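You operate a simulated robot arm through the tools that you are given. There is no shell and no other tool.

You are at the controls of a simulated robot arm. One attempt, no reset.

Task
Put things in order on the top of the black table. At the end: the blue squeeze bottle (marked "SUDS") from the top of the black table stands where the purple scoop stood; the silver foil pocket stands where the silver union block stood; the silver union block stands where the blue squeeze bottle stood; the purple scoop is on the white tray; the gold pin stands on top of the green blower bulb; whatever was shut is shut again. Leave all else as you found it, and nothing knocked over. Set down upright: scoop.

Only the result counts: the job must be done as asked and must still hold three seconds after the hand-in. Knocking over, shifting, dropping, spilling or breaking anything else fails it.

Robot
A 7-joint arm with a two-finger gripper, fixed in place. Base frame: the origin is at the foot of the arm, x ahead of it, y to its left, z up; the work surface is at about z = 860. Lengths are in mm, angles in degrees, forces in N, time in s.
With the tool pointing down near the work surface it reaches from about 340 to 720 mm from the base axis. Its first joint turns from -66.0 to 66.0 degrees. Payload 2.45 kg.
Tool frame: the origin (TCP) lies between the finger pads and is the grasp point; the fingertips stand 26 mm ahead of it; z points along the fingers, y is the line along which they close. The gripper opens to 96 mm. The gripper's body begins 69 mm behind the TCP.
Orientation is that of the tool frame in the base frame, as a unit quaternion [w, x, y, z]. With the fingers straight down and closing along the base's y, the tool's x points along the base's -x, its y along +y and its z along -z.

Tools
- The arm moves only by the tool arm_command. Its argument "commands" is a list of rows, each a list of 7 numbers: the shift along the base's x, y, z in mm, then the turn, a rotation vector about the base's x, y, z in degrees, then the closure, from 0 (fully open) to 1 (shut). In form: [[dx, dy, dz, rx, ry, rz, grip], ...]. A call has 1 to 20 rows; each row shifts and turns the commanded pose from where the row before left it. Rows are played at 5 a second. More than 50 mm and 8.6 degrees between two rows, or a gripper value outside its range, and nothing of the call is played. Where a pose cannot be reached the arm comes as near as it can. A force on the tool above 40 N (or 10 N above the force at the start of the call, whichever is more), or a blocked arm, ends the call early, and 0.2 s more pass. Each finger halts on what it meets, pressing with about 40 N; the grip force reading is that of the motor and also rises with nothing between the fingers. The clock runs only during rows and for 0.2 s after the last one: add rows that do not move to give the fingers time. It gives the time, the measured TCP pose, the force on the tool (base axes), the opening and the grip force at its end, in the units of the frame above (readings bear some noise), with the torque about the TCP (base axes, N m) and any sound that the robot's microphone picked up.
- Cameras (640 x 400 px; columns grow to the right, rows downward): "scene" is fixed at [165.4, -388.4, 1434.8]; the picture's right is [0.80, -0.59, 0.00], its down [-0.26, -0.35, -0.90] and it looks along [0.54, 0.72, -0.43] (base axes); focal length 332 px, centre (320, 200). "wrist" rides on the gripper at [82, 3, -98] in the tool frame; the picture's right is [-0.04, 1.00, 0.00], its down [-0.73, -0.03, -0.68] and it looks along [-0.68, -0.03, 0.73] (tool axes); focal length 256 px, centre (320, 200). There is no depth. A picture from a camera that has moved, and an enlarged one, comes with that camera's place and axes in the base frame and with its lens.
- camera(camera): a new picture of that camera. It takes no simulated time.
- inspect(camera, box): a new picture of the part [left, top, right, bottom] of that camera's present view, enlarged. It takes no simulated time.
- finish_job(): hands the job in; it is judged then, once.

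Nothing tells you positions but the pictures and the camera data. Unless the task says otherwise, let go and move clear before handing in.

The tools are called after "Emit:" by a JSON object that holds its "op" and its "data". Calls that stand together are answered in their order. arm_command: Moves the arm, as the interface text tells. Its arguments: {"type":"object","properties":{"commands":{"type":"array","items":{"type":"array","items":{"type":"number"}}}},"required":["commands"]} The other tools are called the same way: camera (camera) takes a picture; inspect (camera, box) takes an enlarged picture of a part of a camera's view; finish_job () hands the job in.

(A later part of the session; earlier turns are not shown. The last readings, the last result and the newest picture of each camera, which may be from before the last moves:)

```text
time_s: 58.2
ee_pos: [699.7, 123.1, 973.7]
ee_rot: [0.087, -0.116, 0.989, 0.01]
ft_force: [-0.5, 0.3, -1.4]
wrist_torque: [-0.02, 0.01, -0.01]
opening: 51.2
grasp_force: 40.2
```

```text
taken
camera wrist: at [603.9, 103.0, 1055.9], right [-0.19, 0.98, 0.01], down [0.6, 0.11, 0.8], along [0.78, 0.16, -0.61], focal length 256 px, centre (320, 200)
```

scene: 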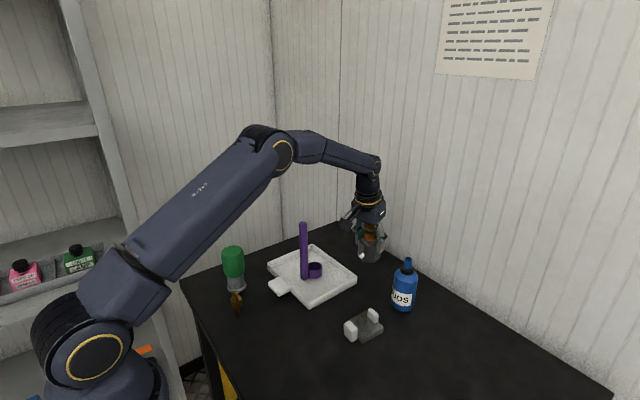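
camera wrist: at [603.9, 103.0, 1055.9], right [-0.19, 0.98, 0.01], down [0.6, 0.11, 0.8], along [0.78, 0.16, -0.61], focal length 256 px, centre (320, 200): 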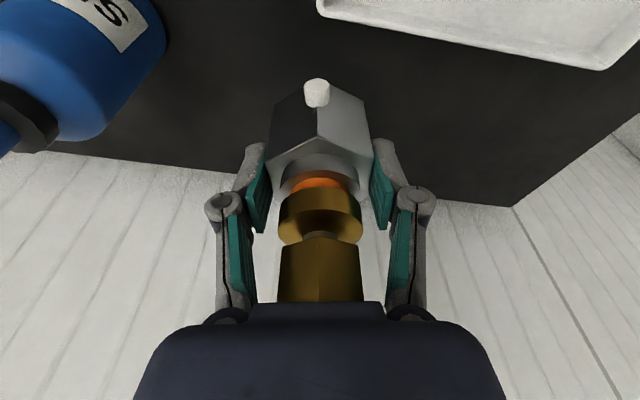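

Nearly there. Finishing the approach and lowering.

Emit:
{"op": "arm_command", "data": {"commands": [[9, 3, 0, 0, 0, -3, 0.8], [8.6, 2.3, 0, 0, 0, 0, 0.8], [0, 0, -15, 0, 0, 0, 0.8], [0, 0, -20, 0, 0, 0, 0.8], [0, 0, -12, 0, 0, 0, 0.8], [0, 0, 0, 0, 0, 0, 0.8]]}}

Emit:
{"op": "camera", "data": {"camera": "wrist"}}

Emit:
{"op": "inspect", "data": {"camera": "scene", "box": [320, 190, 420, 290]}}

```text
time_s: 59.6
ee_pos: [718.3, 127.0, 926.8]
ee_rot: [0.087, -0.091, 0.992, 0.008]
ft_force: [-0.2, -0.5, -1.0]
wrist_torque: [-0.02, -0.01, -0.03]
opening: 51.1
grasp_force: 39.7
```

```text
taken
camera wrist: at [621.4, 112.9, 1008.6], right [-0.14, 0.99, 0.01], down [0.6, 0.08, 0.8], along [0.79, 0.12, -0.61], focal length 256 px, centre (320, 200)
```

wrist: 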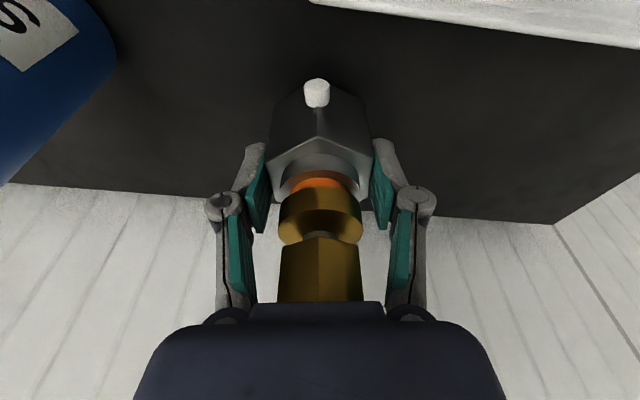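

```text
4.00 times, centred on (370, 240) of scene
camera zoom: at [165.5, -388.4, 1434.8], right [0.8, -0.59, 0.0], down [-0.26, -0.35, -0.9], along [0.54, 0.72, -0.43], focal length 1330 px, centre (120, 40)
```

zoom: 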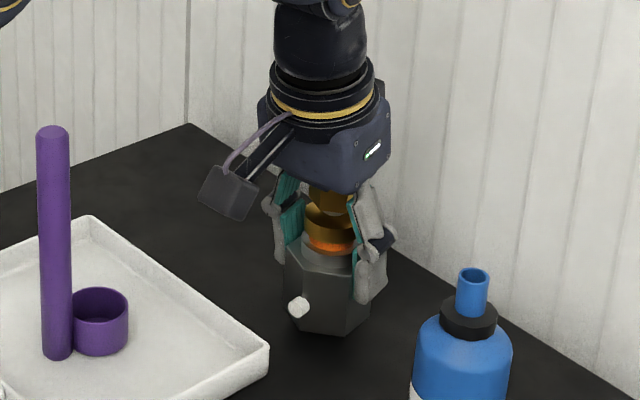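

Within a couple of mm of target. Lowering to contact.

Emit:
{"op": "arm_command", "data": {"commands": [[-0.5, 1, -5, 0, 0, 0, 0.8], [0, 0, -4, 0, 0, 0, 0.8], [0, 0, -2, 0, 0, 0, 0.8], [0, 0, -1, 0, 0, 0, 0.8], [0, 0, 0, 0, 0, 0, 0.8]]}}

```text
time_s: 60.8
ee_pos: [717.5, 128.5, 914.2]
ee_rot: [0.087, -0.09, 0.992, 0.008]
ft_force: [0.2, 0.6, -1.2]
wrist_torque: [-0.03, 0.01, 0.02]
opening: 51.3
grasp_force: 40.0
```

Emit:
{"op": "arm_command", "data": {"commands": [[0, 0, -1, 0, 0, 0, 0.8], [0, 0, 0, 0, 0, 0, 0.8]]}}

```text
time_s: 61.4
ee_pos: [717.3, 127.3, 914.9]
ee_rot: [0.088, -0.091, 0.992, 0.007]
ft_force: [0.4, -0.5, -1.1]
wrist_torque: [-0.02, 0.0, 0.0]
opening: 50.9
grasp_force: 40.7
```

Emit:
{"op": "arm_command", "data": {"commands": [[0, 0, -0.8, 0, 0, 0, 0.8], [0, 0, 0, 0, 0, 0, 0.8]]}}

Emit:
{"op": "inspect", "data": {"camera": "scene", "box": [340, 230, 400, 290]}}

```text
time_s: 62.0
ee_pos: [717.6, 129.3, 914.6]
ee_rot: [0.088, -0.091, 0.992, 0.009]
ft_force: [-2.0, -0.9, 7.2]
wrist_torque: [-0.13, 0.28, -0.01]
opening: 51.3
grasp_force: 40.1
```

```text
6.67 times, centred on (370, 260) of scene
camera zoom: at [165.2, -388.4, 1434.8], right [0.8, -0.59, 0.0], down [-0.26, -0.35, -0.9], along [0.54, 0.72, -0.43], focal length 2216 px, centre (-13, -200)
```

zoom: 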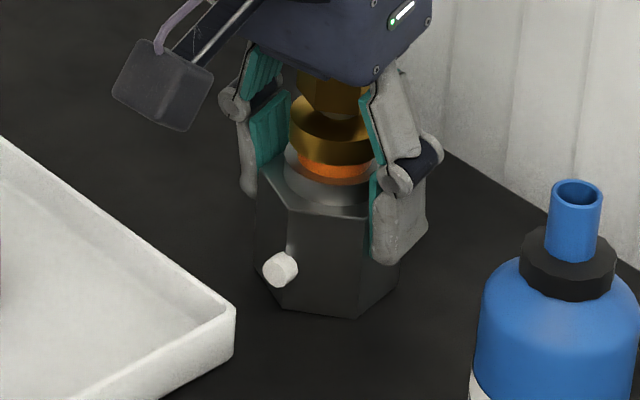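

Contact. Opening slowly, then rising straight up.

Emit:
{"op": "arm_command", "data": {"commands": [[0, 0, 0, 0, 0, 0, 0.44], [0, 0, 0, 0, 0, 0, 0.4], [0, 0, 0, 0, 0, 0, 0.3], [0, 0, 0, 0, 0, 0, 0.15], [0, 0, 0, 0, 0, 0, 0], [0, 0, 0, 0, 0, 0, 0], [0, 0, 15, 0, 0, 0, 0], [0, 0, 25, 0, 0, 0, 0], [0, 0, 30, 0, 0, 0, 0], [-5, 0, 30, 0, 0, 0, 0], [0, 0, 0, 0, 0, 0, 0]]}}

Emit:
{"op": "camera", "data": {"camera": "scene"}}

Emit:
{"op": "camera", "data": {"camera": "wrist"}}

Emit:
{"op": "inspect", "data": {"camera": "scene", "box": [330, 210, 430, 320]}}

```text
time_s: 64.4
ee_pos: [711.1, 130.0, 1012.6]
ee_rot: [0.087, -0.09, 0.992, 0.008]
ft_force: [-0.3, 0.1, 0.6]
wrist_torque: [0.03, 0.01, -0.02]
opening: 95.9
grasp_force: 0.1
```

```text
taken
```

scene: 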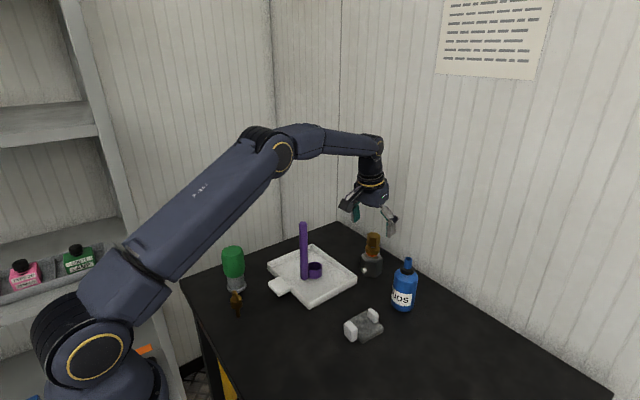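

```text
taken
camera wrist: at [615.4, 114.0, 1095.6], right [-0.14, 0.99, 0.01], down [0.6, 0.08, 0.8], along [0.79, 0.12, -0.61], focal length 256 px, centre (320, 200)
```

wrist: 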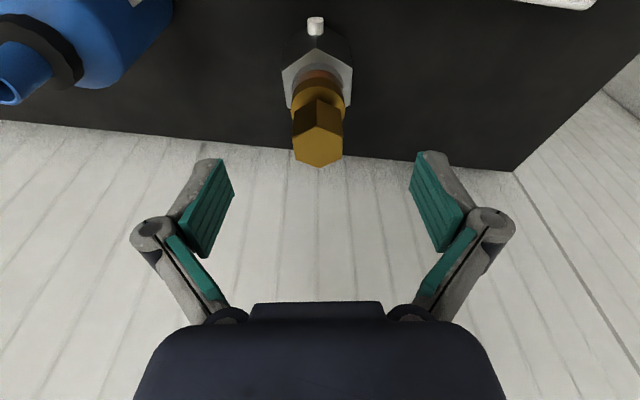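

```text
3.64 times, centred on (380, 265) of scene
camera zoom: at [165.4, -388.4, 1434.8], right [0.8, -0.59, 0.0], down [-0.26, -0.35, -0.9], along [0.54, 0.72, -0.43], focal length 1209 px, centre (102, -36)
```

zoom: 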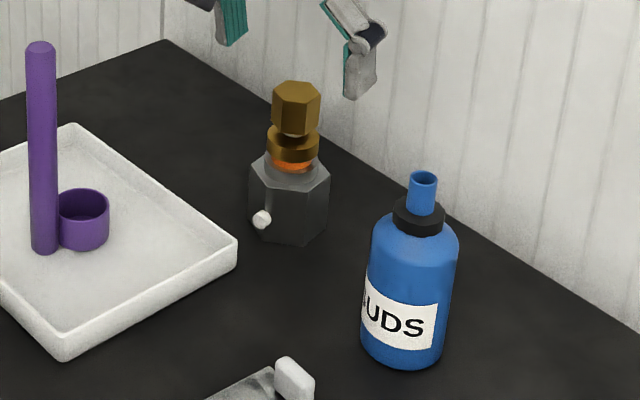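

The union block stands on the bottle's old spot. Next the foil pocket: straightening the tool and going above it, aligned to its slight −3° yaw.

Emit:
{"op": "arm_command", "data": {"commands": [[-10, -5, 20, -0.9, 4.92, 0, 0], [-20, -15, 20, -0.9, 4.92, 0, 0], [-30, -30, 10, 0, 0, -6.7, 0], [-30, -30, 0, 0, 0, -6.7, 0], [-30, -30, 0, 0, 0, 0, 0], [-31, -30, 0, 0, 0, 0, 0], [0, 0, -20, 0, 0, 0, 0], [0, 0, -20, 0, 0, 0, 0], [0, 0, 0, 0, 0, 0, 0]]}}

Emit:
{"op": "camera", "data": {"camera": "wrist"}}

Emit:
{"op": "inspect", "data": {"camera": "wrist", "box": [240, 40, 400, 180]}}

```text
time_s: 66.4
ee_pos: [560.3, -11.3, 1022.3]
ee_rot: [0.0, 0.027, 1.0, 0.0]
ft_force: [0.1, 0.4, -0.6]
wrist_torque: [0.01, 0.01, 0.01]
opening: 96.0
grasp_force: 0.0
```

```text
taken
camera wrist: at [479.0, -4.6, 1120.4], right [0.09, 1.0, 0.0], down [0.73, -0.07, 0.68], along [0.68, -0.06, -0.73], focal length 256 px, centre (320, 200)
```

wrist: 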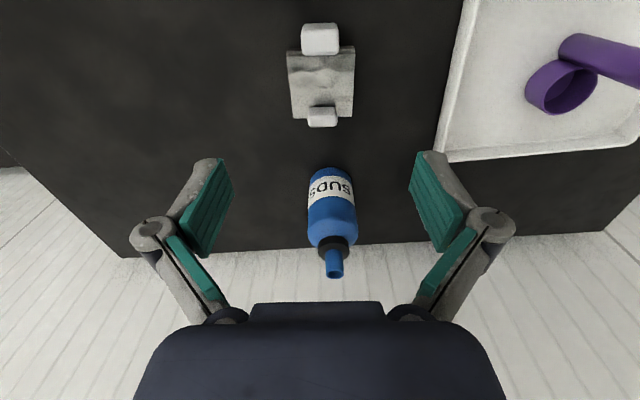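

```text
2.86 times, centred on (320, 110) of wrist
camera zoom: at [479.0, -4.6, 1120.4], right [0.09, 1.0, 0.0], down [0.73, -0.07, 0.68], along [0.68, -0.06, -0.73], focal length 731 px, centre (320, 457)
```

zoom: 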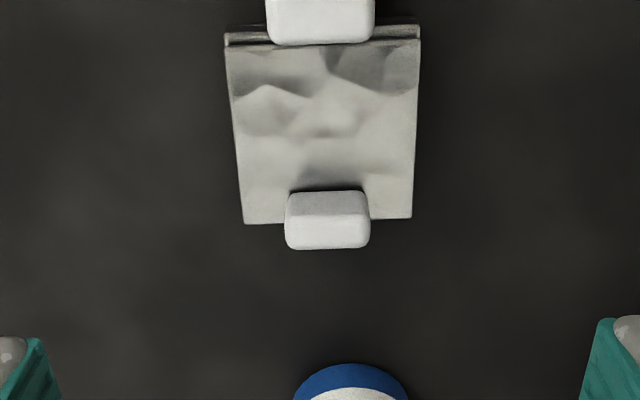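

Emit:
{"op": "inspect", "data": {"camera": "wrist", "box": [282, 40, 322, 70]}}

Emit:
{"op": "inspect", "data": {"camera": "wrist", "box": [320, 36, 360, 66]}}

Emit:
{"op": "inspect", "data": {"camera": "scene", "box": [340, 305, 388, 345]}}

```text
13.33 times, centred on (302, 55) of wrist
camera zoom: at [479.0, -4.6, 1120.4], right [0.09, 1.0, 0.0], down [0.73, -0.07, 0.68], along [0.68, -0.06, -0.73], focal length 3413 px, centre (560, 2133)
```

zoom: 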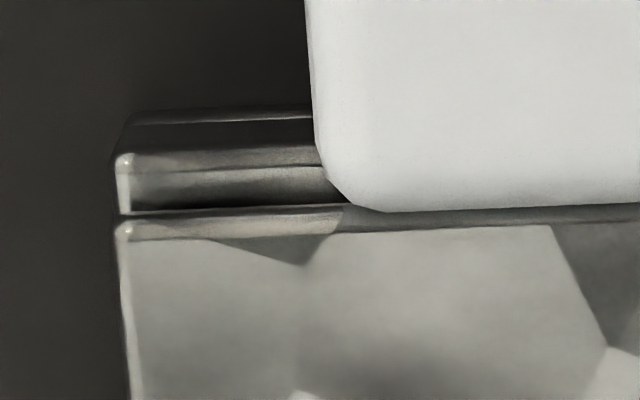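

```text
13.33 times, centred on (340, 51) of wrist
camera zoom: at [479.0, -4.6, 1120.4], right [0.09, 1.0, 0.0], down [0.73, -0.07, 0.68], along [0.68, -0.06, -0.73], focal length 3413 px, centre (53, 2187)
```

zoom: 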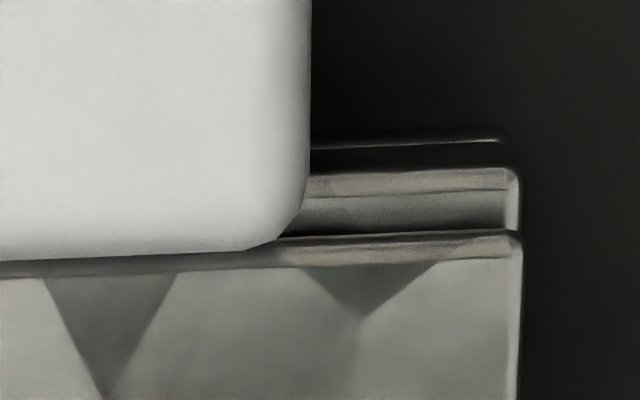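

```text
10.00 times, centred on (364, 325) of scene
camera zoom: at [165.4, -388.4, 1434.8], right [0.8, -0.59, 0.0], down [-0.26, -0.35, -0.9], along [0.54, 0.72, -0.43], focal length 3324 px, centre (-120, -1050)
```

zoom: 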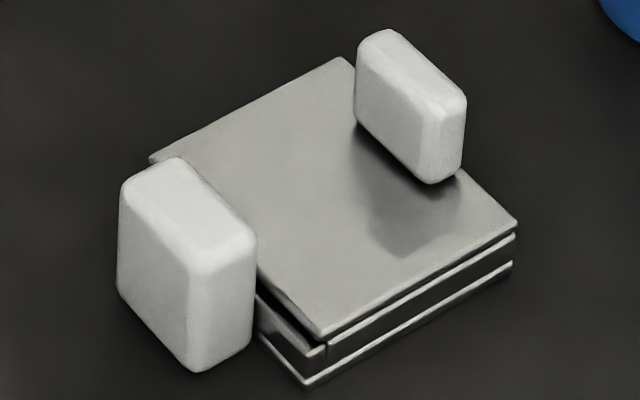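

The pocket's body is only ~14 mm thick and ~58 mm wide; I'll grip across its side walls at body centre ≈ (562, −11). Descending with the fingers pre-closed a bit.

Emit:
{"op": "arm_command", "data": {"commands": [[1.5, 0.6, -30, 0, 0, 0, 0.1], [0, 0, -35, 0, 0, 0, 0.2], [0, 0, -30, 0, 0, 0, 0.25], [0, 0, -15, 0, 0, 0, 0.25], [0, 0, 0, 0, 0, 0, 0.25]]}}

Emit:
{"op": "camera", "data": {"camera": "wrist"}}

Emit:
{"op": "inspect", "data": {"camera": "scene", "box": [320, 260, 420, 350]}}

```text
time_s: 67.6
ee_pos: [562.0, -10.3, 913.3]
ee_rot: [0.0, 0.025, 1.0, -0.001]
ft_force: [-0.9, 0.4, -0.1]
wrist_torque: [-0.01, 0.03, 0.0]
opening: 72.2
grasp_force: 0.0
```

```text
taken
camera wrist: at [481.0, -3.2, 1010.5], right [0.09, 1.0, 0.0], down [0.73, -0.07, 0.68], along [0.68, -0.06, -0.73], focal length 256 px, centre (320, 200)
```

wrist: 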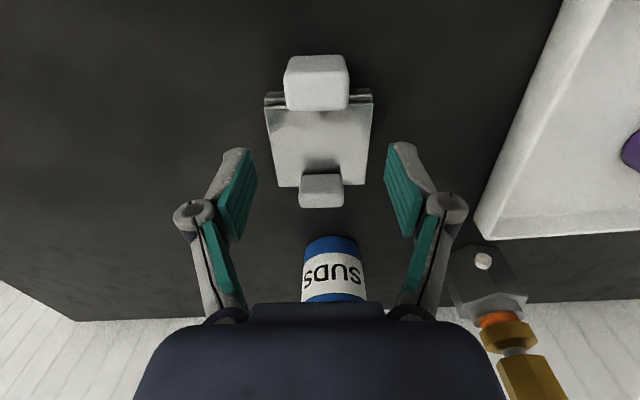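

```text
4.44 times, centred on (370, 305) of scene
camera zoom: at [165.4, -388.4, 1434.8], right [0.8, -0.59, 0.0], down [-0.26, -0.35, -0.9], along [0.54, 0.72, -0.43], focal length 1477 px, centre (98, -267)
```

zoom: 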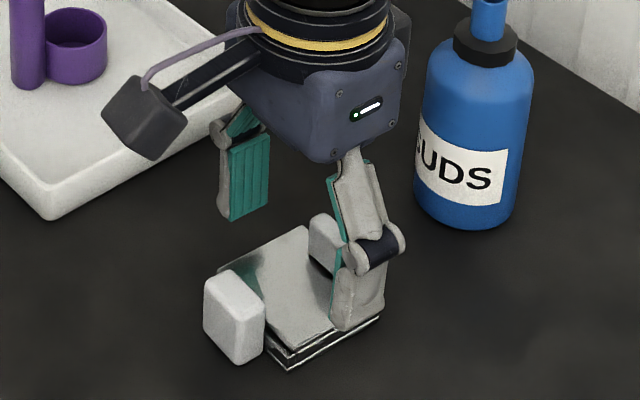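

Centred. Lowering the last bit to grip height.

Emit:
{"op": "arm_command", "data": {"commands": [[0, 0, -10, 0, 0, 0, 0.25], [0, 0, -8, 0, 0, 0, 0.25], [0, 0, -5.5, 0, 0, 0, 0.25], [0, 0, 0, 0, 0, 0, 0.28]]}}

Emit:
{"op": "camera", "data": {"camera": "wrist"}}

Emit:
{"op": "inspect", "data": {"camera": "scene", "box": [330, 280, 400, 350]}}

```text
time_s: 68.6
ee_pos: [563.5, -10.3, 889.8]
ee_rot: [0.0, 0.026, 1.0, 0.001]
ft_force: [0.0, 0.1, -0.2]
wrist_torque: [0.01, 0.02, 0.0]
opening: 69.3
grasp_force: 0.0
```

```text
taken
camera wrist: at [481.2, -3.3, 987.6], right [0.09, 1.0, 0.0], down [0.73, -0.07, 0.68], along [0.68, -0.06, -0.73], focal length 256 px, centre (320, 200)
```

wrist: 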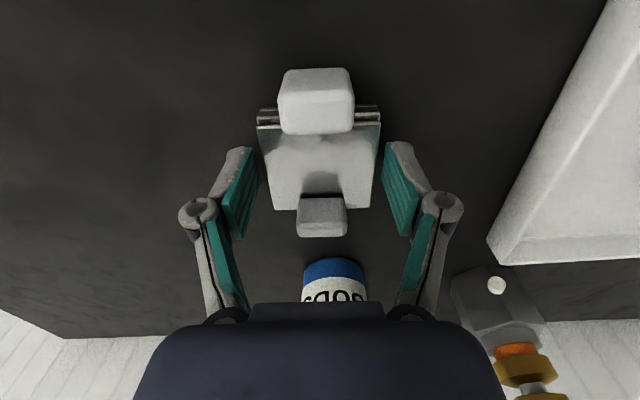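

```text
5.71 times, centred on (365, 315) of scene
camera zoom: at [165.4, -388.4, 1434.8], right [0.8, -0.59, 0.0], down [-0.26, -0.35, -0.9], along [0.54, 0.72, -0.43], focal length 1900 px, centre (63, -457)
```

zoom: 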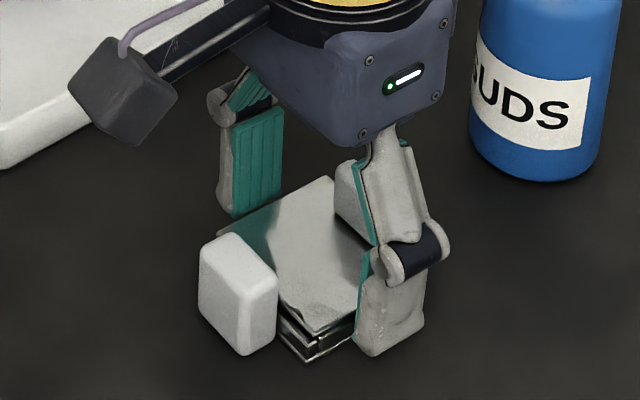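

Fingertips are a few mm above the table beside the body. Lowering 1.5 mm and closing slowly.

Emit:
{"op": "arm_command", "data": {"commands": [[-0.5, 0, -1.5, 0, 0, 0, 0.3], [0, 0, 0, 0, 0, 0, 0.34], [0, 0, 0, 0, 0, 0, 0.38], [0, 0, 0, 0, 0, 0, 0.42], [0, 0, 0, 0, 0, 0, 0.46], [0, 0, 0, 0, 0, 0, 0.46]]}}

Emit:
{"op": "camera", "data": {"camera": "wrist"}}

Emit:
{"op": "inspect", "data": {"camera": "scene", "box": [330, 280, 400, 350]}}

```text
time_s: 70.0
ee_pos: [561.5, -10.1, 887.8]
ee_rot: [0.0, 0.026, 1.0, 0.0]
ft_force: [-0.1, 0.2, 3.8]
wrist_torque: [0.04, 0.02, -0.07]
opening: 59.2
grasp_force: 39.9
```

```text
taken
camera wrist: at [480.7, -3.3, 986.0], right [0.09, 1.0, 0.0], down [0.73, -0.07, 0.68], along [0.68, -0.06, -0.73], focal length 256 px, centre (320, 200)
```

wrist: 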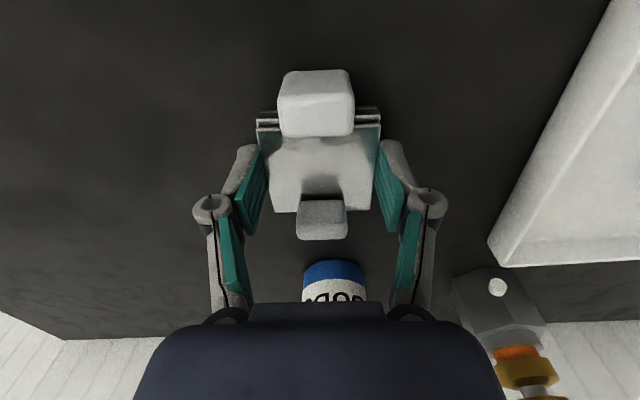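

```text
5.71 times, centred on (365, 315) of scene
camera zoom: at [165.4, -388.4, 1434.8], right [0.8, -0.59, 0.0], down [-0.26, -0.35, -0.9], along [0.54, 0.72, -0.43], focal length 1900 px, centre (63, -457)
```

zoom: 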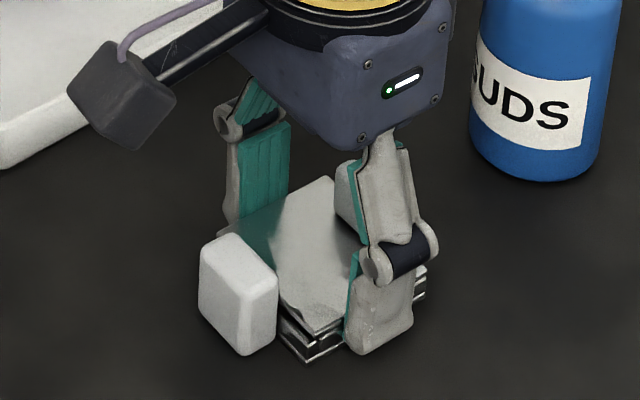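

Gripped at 59 mm without distortion. Lifting a little to check that everything comes up together.

Emit:
{"op": "arm_command", "data": {"commands": [[0, 0, 2, 0, 0, 0, 0.5], [0, 0, 3, 0, 0, 0, 0.5], [0, 0, 5, 0, 0, 0, 0.5], [0, 0, 5, 0, 0, 0, 0.5], [0, 0, 0, 0, 0, 0, 0.5]]}}

Emit:
{"op": "camera", "data": {"camera": "wrist"}}

Emit:
{"op": "inspect", "data": {"camera": "scene", "box": [330, 270, 400, 350]}}

```text
time_s: 71.2
ee_pos: [562.7, -10.9, 903.3]
ee_rot: [0.001, 0.026, 1.0, 0.0]
ft_force: [-0.4, 0.5, -0.9]
wrist_torque: [-0.02, -0.05, -0.02]
opening: 59.1
grasp_force: 39.6
```

```text
taken
camera wrist: at [480.5, -3.6, 1001.0], right [0.09, 1.0, 0.0], down [0.73, -0.07, 0.68], along [0.68, -0.06, -0.73], focal length 256 px, centre (320, 200)
```

wrist: 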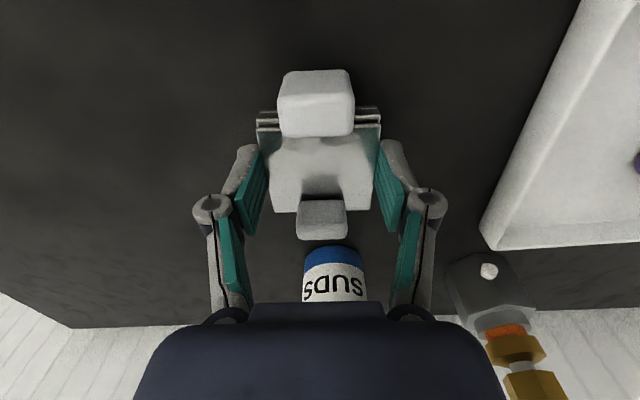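

```text
5.00 times, centred on (365, 310) of scene
camera zoom: at [165.5, -388.4, 1434.8], right [0.8, -0.59, 0.0], down [-0.26, -0.35, -0.9], along [0.54, 0.72, -0.43], focal length 1662 px, centre (95, -350)
```

zoom: 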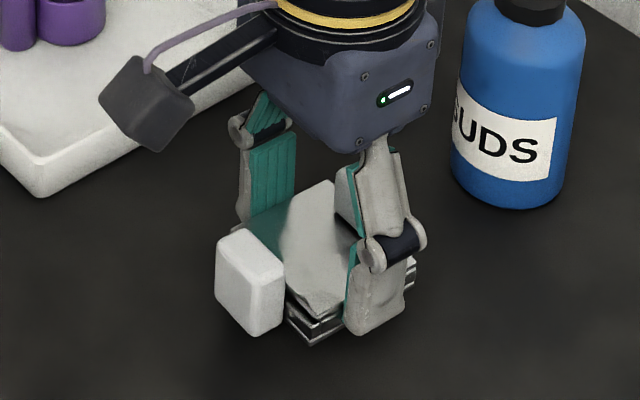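

The whole pocket lifts as one. Carrying it to the union block's old spot (415, 30).

Emit:
{"op": "arm_command", "data": {"commands": [[0, 0, 15, 0, 0, 0, 0.5], [-10, 3, 5, 0, 0, 0, 0.5], [-20, 5.5, 0, 0, 0, 0, 0.5], [-20, 5.5, 0, 0, 0, 0, 0.5], [-20, 5.5, 0, 0, 0, 0, 0.5], [-20, 5.5, 0, 0, 0, 0, 0.5], [-20, 5.5, 0, 0, 0, 0, 0.5], [-20, 5.5, 0, 0, 0, 0, 0.5], [-12, 4, 0, 0, 0, 0, 0.5], [-5.5, 1.5, 0, 0, 0, 0, 0.5], [0, 0, 0, 0, 0, 0, 0.5]]}}

Emit:
{"op": "camera", "data": {"camera": "scene"}}

Emit:
{"op": "camera", "data": {"camera": "wrist"}}

```text
time_s: 73.6
ee_pos: [414.6, 30.5, 923.4]
ee_rot: [0.0, 0.027, 1.0, 0.0]
ft_force: [-0.3, -0.4, -0.4]
wrist_torque: [-0.02, 0.02, 0.03]
opening: 59.4
grasp_force: 39.8
```

```text
taken
```

scene: 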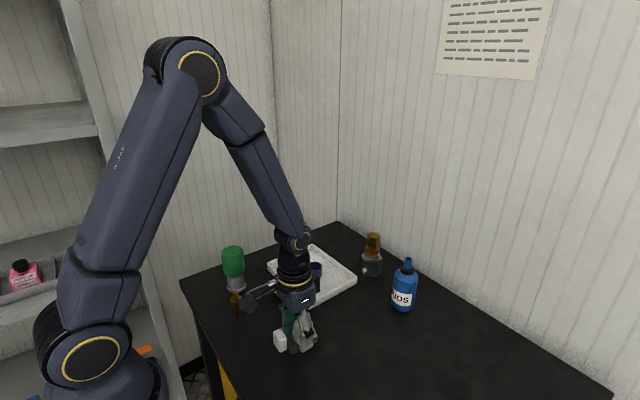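

```text
taken
camera wrist: at [333.2, 38.0, 1020.7], right [0.09, 1.0, 0.0], down [0.73, -0.07, 0.68], along [0.68, -0.06, -0.73], focal length 256 px, centre (320, 200)
```

wrist: 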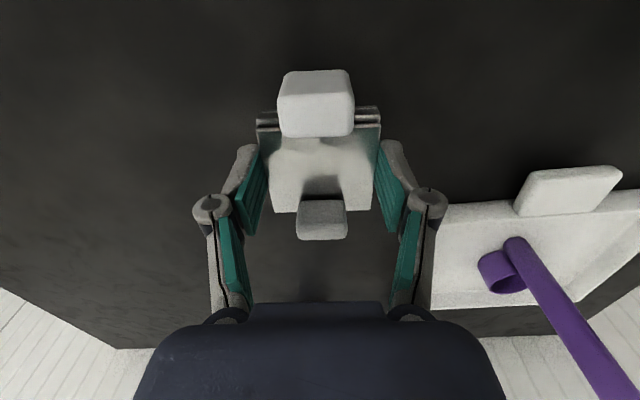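

Over the spot. Lowering to the table.

Emit:
{"op": "arm_command", "data": {"commands": [[0, 0, -12, 0, 0, 0, 0.5], [0, 0, -12, 0, 0, 0, 0.5], [0, 0, -6, 0, 0, 0, 0.5], [0, 0, -3, 0, 0, 0, 0.5], [0, 0, 0, 0, 0, 0, 0.5]]}}

Emit:
{"op": "inspect", "data": {"camera": "scene", "box": [250, 280, 340, 370]}}

```text
time_s: 74.8
ee_pos: [415.0, 31.7, 889.9]
ee_rot: [0.001, 0.026, 1.0, -0.001]
ft_force: [-0.1, -0.5, -1.7]
wrist_torque: [0.01, 0.03, -0.02]
opening: 59.3
grasp_force: 40.0
```

```text
4.44 times, centred on (295, 325) of scene
camera zoom: at [165.5, -388.4, 1434.8], right [0.8, -0.59, 0.0], down [-0.26, -0.35, -0.9], along [0.54, 0.72, -0.43], focal length 1477 px, centre (431, -356)
```

zoom: 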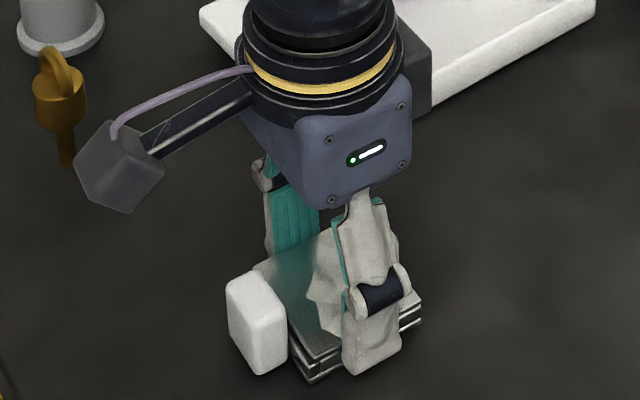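

Emit:
{"op": "arm_command", "data": {"commands": [[0, 0, -1, 0, 0, 0, 0.5], [0, 0, 0, 0, 0, 0, 0.5]]}}

```text
time_s: 75.4
ee_pos: [415.4, 31.7, 889.2]
ee_rot: [0.001, 0.027, 1.0, 0.0]
ft_force: [-0.1, -0.2, 0.8]
wrist_torque: [0.01, -0.02, 0.0]
opening: 59.1
grasp_force: 40.5
```

Emit:
{"op": "arm_command", "data": {"commands": [[0, 0, -0.8, 0, 0, 0, 0.5], [0, 0, 0, 0, 0, 0, 0.5]]}}

```text
time_s: 76.0
ee_pos: [415.3, 32.0, 888.6]
ee_rot: [0.0, 0.026, 1.0, 0.0]
ft_force: [-0.9, -0.1, 3.1]
wrist_torque: [-0.04, 0.04, -0.01]
opening: 59.1
grasp_force: 39.8
```

Contact. Opening slowly and rising.

Emit:
{"op": "arm_command", "data": {"commands": [[0, 0, -0.3, 0, 0, 0, 0.5], [0, 0, 0, 0, 0, 0, 0.36], [0, 0, 0, 0, 0, 0, 0.33], [0, 0, 0, 0, 0, 0, 0.28], [0, 0, 0, 0, 0, 0, 0.2], [0, 0, 3, 0, 0, 0, 0.15], [0, 0, 15, 0, 0, 0, 0.1], [0, 0, 25, 0, 0, 0, 0.1], [0, 0, 40, 0, 0, 0, 0], [0, 0, 40, 0, 0, 0, 0], [0, 0, 0, 0, 0, 0, 0]]}}

Emit:
{"op": "camera", "data": {"camera": "scene"}}

Emit:
{"op": "camera", "data": {"camera": "wrist"}}

Emit:
{"op": "inspect", "data": {"camera": "scene", "box": [250, 290, 340, 370]}}

```text
time_s: 78.4
ee_pos: [414.2, 29.9, 1011.9]
ee_rot: [0.0, 0.025, 1.0, 0.0]
ft_force: [0.1, 0.1, 0.8]
wrist_torque: [0.01, 0.01, 0.0]
opening: 95.8
grasp_force: 0.1
```

```text
taken
```

scene: 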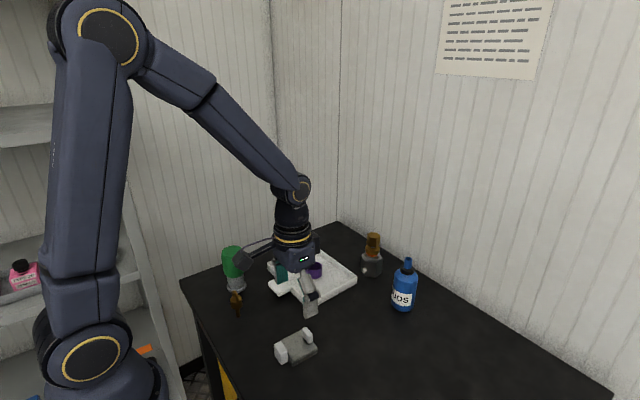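

```text
taken
camera wrist: at [333.2, 38.5, 1109.6], right [0.09, 1.0, 0.0], down [0.73, -0.07, 0.68], along [0.68, -0.06, -0.73], focal length 256 px, centre (320, 200)
```

wrist: 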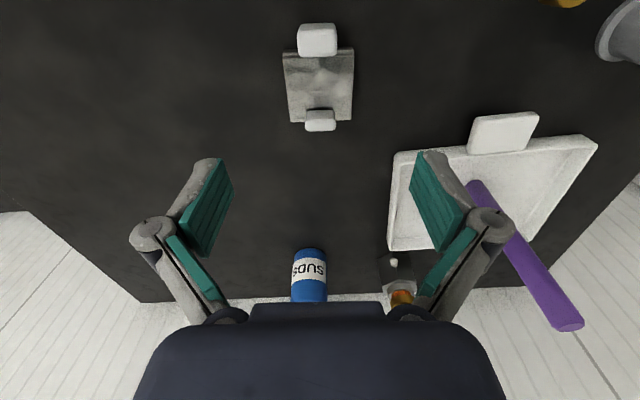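

```text
5.00 times, centred on (295, 330) of scene
camera zoom: at [165.4, -388.4, 1434.8], right [0.8, -0.59, 0.0], down [-0.26, -0.35, -0.9], along [0.54, 0.72, -0.43], focal length 1662 px, centre (445, -450)
```

zoom: 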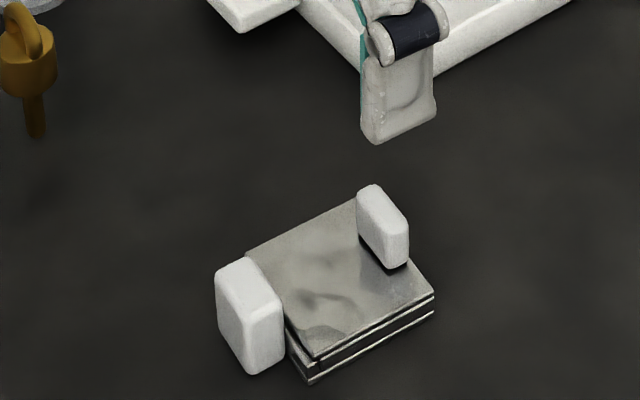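

Emit:
{"op": "inspect", "data": {"camera": "wrist", "box": [240, 0, 400, 140]}}

Emit:
{"op": "inspect", "data": {"camera": "scene", "box": [205, 235, 265, 325]}}

```text
2.86 times, centred on (320, 70) of wrist
camera zoom: at [333.2, 38.5, 1109.6], right [0.09, 1.0, 0.0], down [0.73, -0.07, 0.68], along [0.68, -0.06, -0.73], focal length 731 px, centre (320, 571)
```

zoom: 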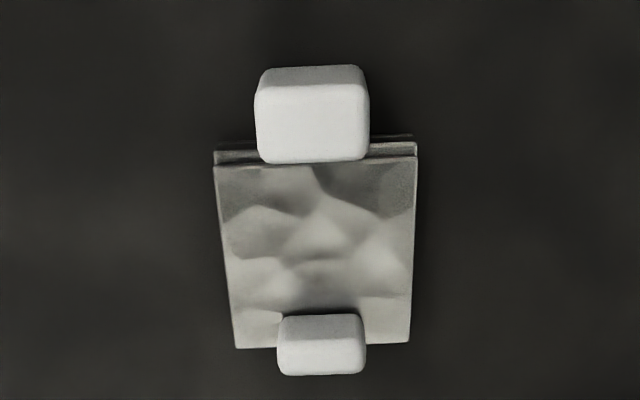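

```text
4.44 times, centred on (235, 280) of scene
camera zoom: at [165.4, -388.4, 1434.8], right [0.8, -0.59, 0.0], down [-0.26, -0.35, -0.9], along [0.54, 0.72, -0.43], focal length 1477 px, centre (698, -156)
```

zoom: 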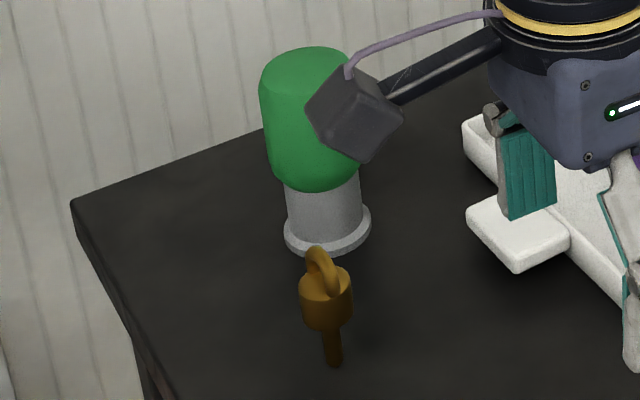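

The pocket sits right (lid centre (418, 30), body ≈ (415, 30)). Now the gold pin at ≈ (355, 184): a 27 mm cylinder on a slim stem with a ring on top. I'll move above it with the gripper yawed +66° so the fingers open away from the bulb.

Emit:
{"op": "arm_command", "data": {"commands": [[-5.9, 15.4, 3, 0, 0, 6.9, 0], [-5.9, 15.4, 3, 0, 0, 6.9, 0], [-5.9, 15.4, 3, 0, 0, 6.9, 0], [-5.9, 15.4, 3, 0, 0, 6.9, 0], [-5.9, 15.4, 3, 0, 0, 6.9, 0], [-5.9, 15.4, 3, 0, 0, 6.9, 0], [-5.9, 15.4, 3, 0, 0, 6.9, 0], [-5.9, 15.4, 3, 0, 0, 6.9, 0], [-5.9, 15.4, 3, 0, 0, 6.9, 0], [-5.9, 15.4, 3, 0, 0, 6.9, 0], [0, 0, 0, 0, 0, 0, 0]]}}

Emit:
{"op": "camera", "data": {"camera": "wrist"}}

Emit:
{"op": "inspect", "data": {"camera": "wrist", "box": [240, 60, 400, 220]}}

Emit:
{"op": "camera", "data": {"camera": "scene"}}

```text
time_s: 80.8
ee_pos: [356.3, 185.2, 1041.4]
ee_rot: [0.0, -0.545, 0.839, 0.001]
ft_force: [-0.2, 0.1, 1.0]
wrist_torque: [0.0, 0.0, 0.02]
opening: 96.2
grasp_force: 0.2
```

```text
taken
camera wrist: at [319.8, 111.6, 1138.7], right [-0.9, 0.44, 0.0], down [0.32, 0.66, 0.68], along [0.3, 0.61, -0.73], focal length 256 px, centre (320, 200)
```

wrist: 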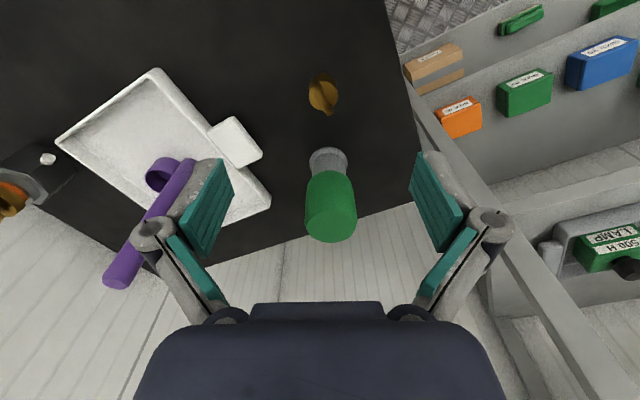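

```text
2.50 times, centred on (320, 140) of wrist
camera zoom: at [319.8, 111.6, 1138.7], right [-0.9, 0.44, 0.0], down [0.32, 0.66, 0.68], along [0.3, 0.61, -0.73], focal length 640 px, centre (320, 350)
```

zoom: 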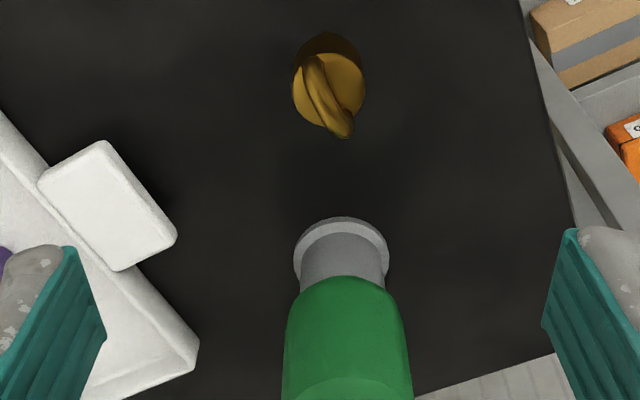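

```text
taken
```

scene: 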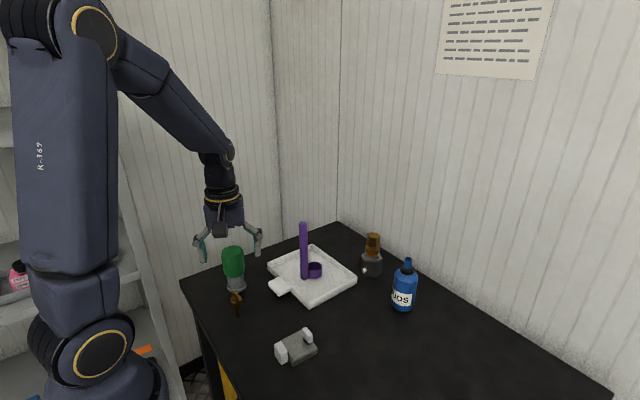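

Emit:
{"op": "inspect", "data": {"camera": "wrist", "box": [280, 140, 380, 250]}}

Emit:
{"op": "inspect", "data": {"camera": "scene", "box": [210, 235, 260, 325]}}

```text
3.64 times, centred on (330, 195) of wrist
camera zoom: at [319.8, 111.6, 1138.7], right [-0.9, 0.44, 0.0], down [0.32, 0.66, 0.68], along [0.3, 0.61, -0.73], focal length 931 px, centre (284, 218)
```

zoom: 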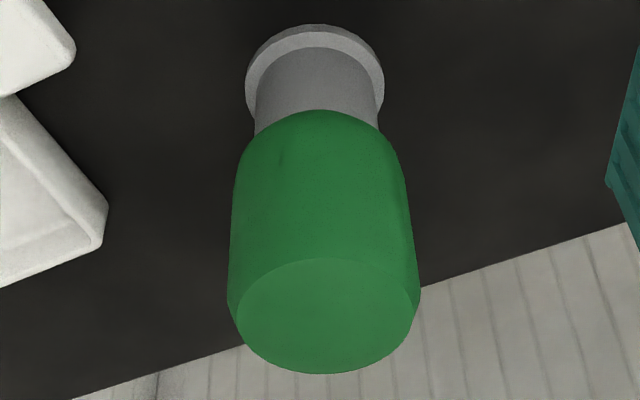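

```text
4.44 times, centred on (235, 280) of scene
camera zoom: at [165.4, -388.4, 1434.8], right [0.8, -0.59, 0.0], down [-0.26, -0.35, -0.9], along [0.54, 0.72, -0.43], focal length 1477 px, centre (698, -156)
```

zoom: 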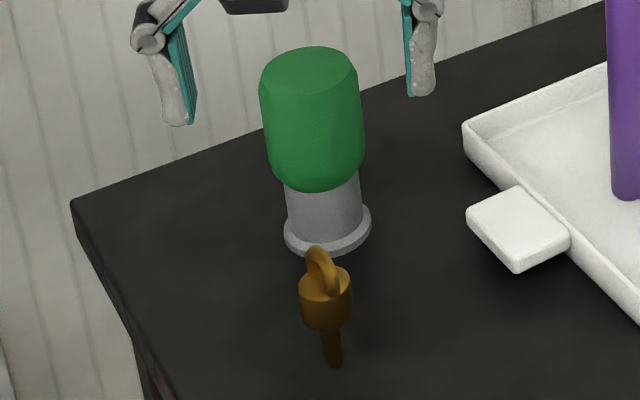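

Pin centre ≈ (356.5, 189.5), bulb centre ≈ (394, 288) with a flat top at z ≈ 972. Lining up on the pin and descending partway.

Emit:
{"op": "arm_command", "data": {"commands": [[0.4, 2.2, -30, 0, 0, 0, 0.1], [0.2, 2.2, -30, 0, 0, 0, 0.2], [0, 0, -25, 0, 0, 0, 0.3], [0, 0, 0, 0, 0, 0, 0.3]]}}

Emit:
{"op": "camera", "data": {"camera": "wrist"}}

Emit:
{"op": "inspect", "data": {"camera": "wrist", "box": [260, 100, 380, 220]}}

Emit:
{"op": "inspect", "data": {"camera": "scene", "box": [200, 230, 280, 330]}}

```text
time_s: 81.8
ee_pos: [356.8, 190.2, 955.2]
ee_rot: [0.0, -0.544, 0.839, 0.0]
ft_force: [-0.2, -0.1, -0.8]
wrist_torque: [0.03, -0.01, 0.01]
opening: 67.1
grasp_force: 0.2
```

```text
taken
camera wrist: at [319.7, 115.7, 1053.4], right [-0.9, 0.44, 0.0], down [0.33, 0.66, 0.68], along [0.3, 0.61, -0.73], focal length 256 px, centre (320, 200)
```

wrist: 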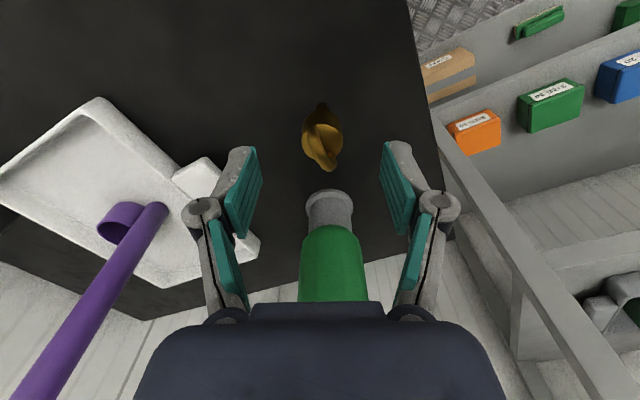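

```text
3.33 times, centred on (320, 160) of wrist
camera zoom: at [319.7, 115.7, 1053.4], right [-0.9, 0.44, 0.0], down [0.33, 0.66, 0.68], along [0.3, 0.61, -0.73], focal length 853 px, centre (320, 333)
```

zoom: 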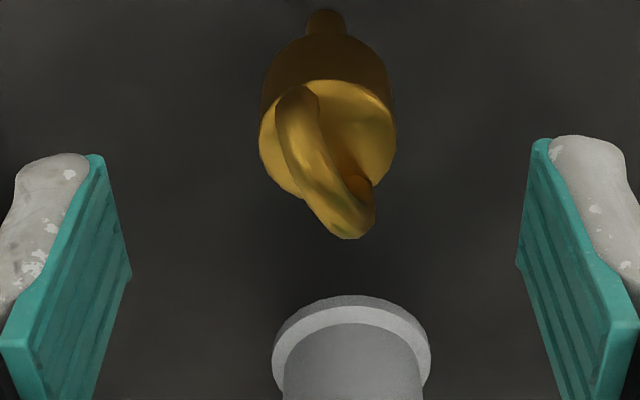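

```text
4.00 times, centred on (240, 280) of scene
camera zoom: at [165.5, -388.4, 1434.8], right [0.8, -0.59, 0.0], down [-0.26, -0.35, -0.9], along [0.54, 0.72, -0.43], focal length 1330 px, centre (640, -120)
```

zoom: 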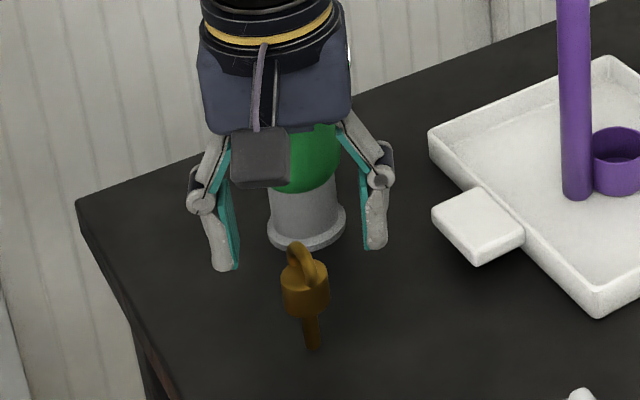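

Hand body stays well clear of the bulb. Fine-adjusting and descending to the pin's cylinder.

Emit:
{"op": "arm_command", "data": {"commands": [[-0.2, 1.3, -20, 0, 0, 0, 0.3], [0, 0, -20, 0, 0, 0, 0.3], [0, 0, -14, 0, 0, 0, 0.35], [0, 0, 0, 0, 0, 0, 0.4], [0, 0, 0, 0, 0, 0, 0.5], [0, 0, 0, 0, 0, 0, 0.55]]}}

Emit:
{"op": "inspect", "data": {"camera": "wrist", "box": [240, 90, 400, 250]}}

Emit:
{"op": "inspect", "data": {"camera": "scene", "box": [200, 240, 280, 330]}}

```text
time_s: 83.2
ee_pos: [356.2, 191.0, 901.7]
ee_rot: [0.001, -0.545, 0.838, 0.001]
ft_force: [0.2, 0.2, -0.7]
wrist_torque: [-0.01, -0.02, 0.07]
opening: 43.2
grasp_force: 0.0
```

```text
2.50 times, centred on (320, 170) of wrist
camera zoom: at [320.0, 117.3, 999.4], right [-0.9, 0.44, 0.0], down [0.33, 0.66, 0.68], along [0.3, 0.61, -0.73], focal length 640 px, centre (320, 275)
```

zoom: 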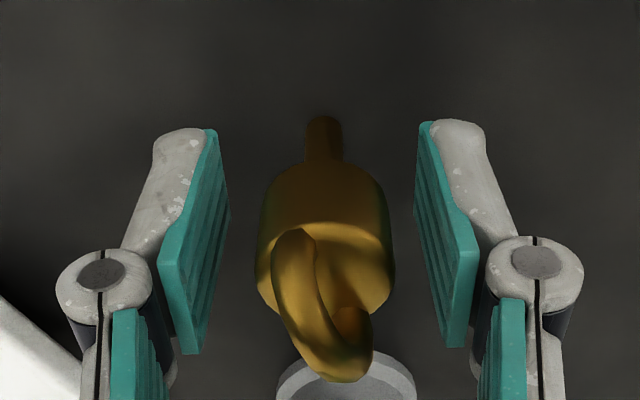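

```text
4.44 times, centred on (240, 285) of scene
camera zoom: at [165.4, -388.4, 1434.8], right [0.8, -0.59, 0.0], down [-0.26, -0.35, -0.9], along [0.54, 0.72, -0.43], focal length 1477 px, centre (676, -178)
```

zoom: 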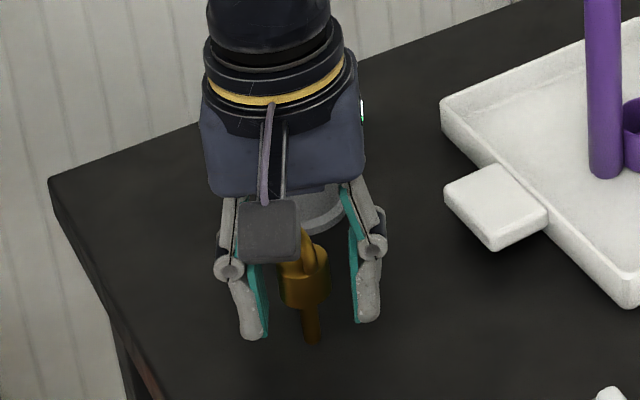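

The pin is centred between the pads. Closing gently.

Emit:
{"op": "arm_command", "data": {"commands": [[-0.3, 0.1, 0, 0, 0, 0, 0.6], [0, 0, 0, 0, 0, 0, 0.65], [0, 0, 0, 0, 0, 0, 0.69], [0, 0, 0, 0, 0, 0, 0.72], [0, 0, 0, 0, 0, 0, 0.75], [0, 0, 0, 0, 0, 0, 0.8], [0, 0, 0, 0, 0, 0, 0.85], [0, 0, 0, 0, 0, 0, 0.85]]}}

Emit:
{"op": "inspect", "data": {"camera": "wrist", "box": [240, 90, 400, 250]}}

Emit:
{"op": "inspect", "data": {"camera": "scene", "box": [200, 240, 280, 330]}}

```text
time_s: 85.0
ee_pos: [356.7, 191.3, 903.4]
ee_rot: [0.0, -0.545, 0.838, 0.0]
ft_force: [-1.4, 0.4, 0.7]
wrist_torque: [0.01, 0.02, 0.01]
opening: 22.6
grasp_force: 40.2
```

```text
2.50 times, centred on (320, 170) of wrist
camera zoom: at [319.7, 117.5, 999.7], right [-0.9, 0.44, 0.0], down [0.33, 0.66, 0.68], along [0.3, 0.61, -0.73], focal length 640 px, centre (320, 275)
```

zoom: 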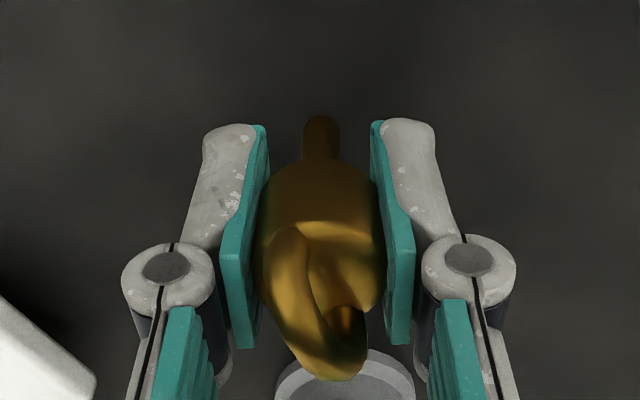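

```text
4.44 times, centred on (240, 285) of scene
camera zoom: at [165.4, -388.4, 1434.8], right [0.8, -0.59, 0.0], down [-0.26, -0.35, -0.9], along [0.54, 0.72, -0.43], focal length 1477 px, centre (676, -178)
```

zoom: 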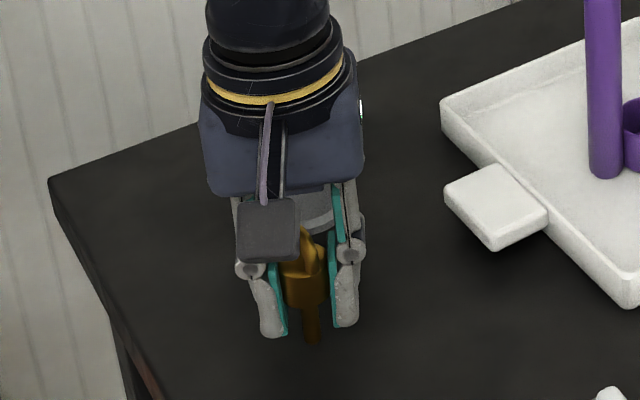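

Gripped, upright. Lifting straight up well above the bulb's height.

Emit:
{"op": "arm_command", "data": {"commands": [[0, 0, 5, 0, 0, 0, 0.85], [0, 0, 15, 0, 0, 0, 0.85], [0, 0, 30, 0, 0, 0, 0.85], [0, 0, 35, 0, 0, 0, 0.85], [0, 0, 35, 0, 0, 0, 0.85], [0, 0, 30, 0, 0, 0, 0.85], [0, 0, 10, 0, 0, 0, 0.85], [0, 0, 0, 0, 0, 0, 0.85]]}}

Emit:
{"op": "camera", "data": {"camera": "wrist"}}

Emit:
{"op": "camera", "data": {"camera": "scene"}}

```text
time_s: 86.8
ee_pos: [356.9, 191.6, 1062.4]
ee_rot: [0.0, -0.545, 0.838, 0.0]
ft_force: [-0.3, 0.0, 0.3]
wrist_torque: [-0.02, -0.02, 0.0]
opening: 22.4
grasp_force: 39.5
```

```text
taken
camera wrist: at [319.7, 117.6, 1160.4], right [-0.9, 0.44, 0.0], down [0.33, 0.66, 0.68], along [0.3, 0.61, -0.73], focal length 256 px, centre (320, 200)
```

wrist: 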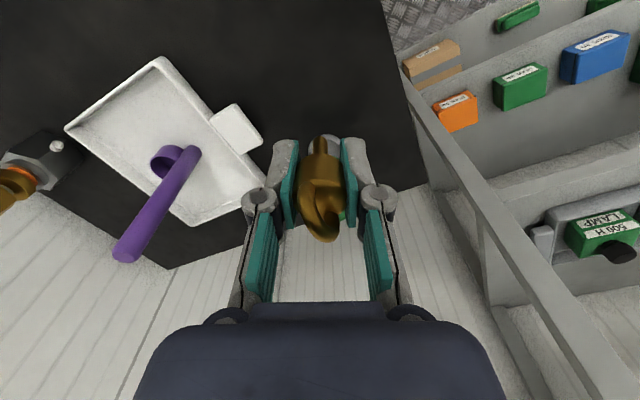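

```text
taken
```

scene: 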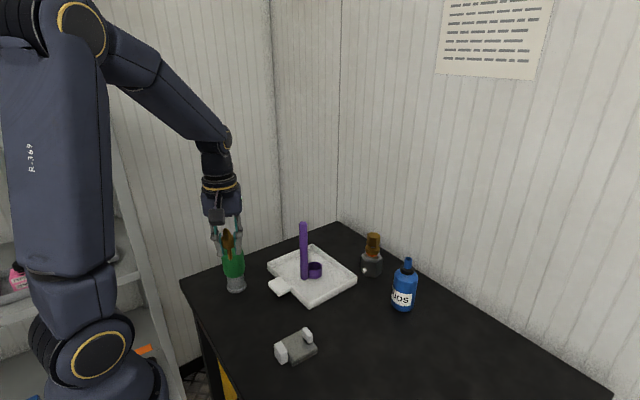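

Now carrying the pin over the bulb.

Emit:
{"op": "arm_command", "data": {"commands": [[3.5, 9, 0, 0, 0, 0, 0.85], [7, 18, 0, 0, 0, 0, 0.85], [7, 18, 0, 0, 0, 0, 0.85], [7, 18, 0, 0, 0, 0, 0.85], [7, 18, 0, 0, 0, 0, 0.85], [4, 11, 0, 0, 0, 0, 0.85], [1.5, 4.5, 0, 0, 0, 0, 0.85], [0, 0, 0, 0, 0, 0, 0.85]]}}

Emit:
{"op": "camera", "data": {"camera": "wrist"}}

Emit:
{"op": "inspect", "data": {"camera": "wrist", "box": [240, 60, 400, 240]}}

Emit:
{"op": "inspect", "data": {"camera": "scene", "box": [190, 190, 280, 310]}}

```text
time_s: 88.6
ee_pos: [392.4, 286.9, 1062.0]
ee_rot: [0.0, -0.545, 0.839, 0.0]
ft_force: [-1.1, -0.2, -0.3]
wrist_torque: [0.02, 0.02, 0.01]
opening: 22.1
grasp_force: 39.8
```

```text
taken
camera wrist: at [357.0, 213.4, 1159.8], right [-0.9, 0.44, 0.0], down [0.33, 0.66, 0.68], along [0.3, 0.61, -0.73], focal length 256 px, centre (320, 200)
```

wrist: 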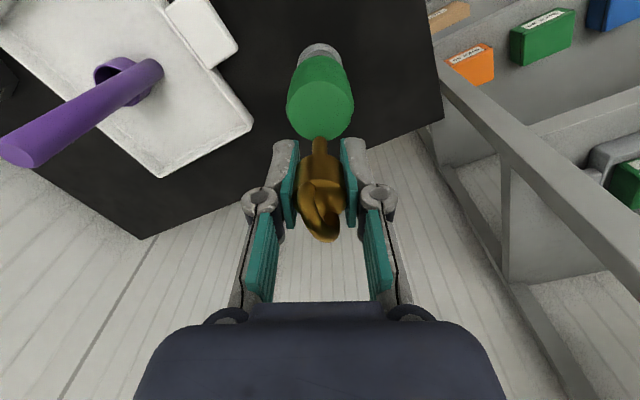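

```text
2.22 times, centred on (320, 150) of wrist
camera zoom: at [357.0, 213.4, 1159.8], right [-0.9, 0.44, 0.0], down [0.33, 0.66, 0.68], along [0.3, 0.61, -0.73], focal length 569 px, centre (320, 311)
```

zoom: 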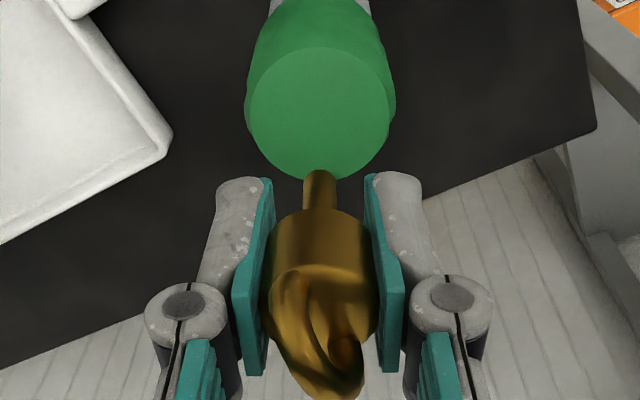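

```text
3.33 times, centred on (235, 250) of scene
camera zoom: at [165.5, -388.4, 1434.8], right [0.8, -0.59, 0.0], down [-0.26, -0.35, -0.9], along [0.54, 0.72, -0.43], focal length 1108 px, centre (603, 33)
```

zoom: 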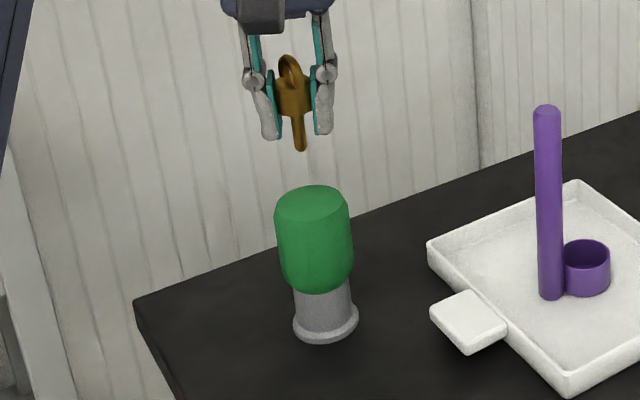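

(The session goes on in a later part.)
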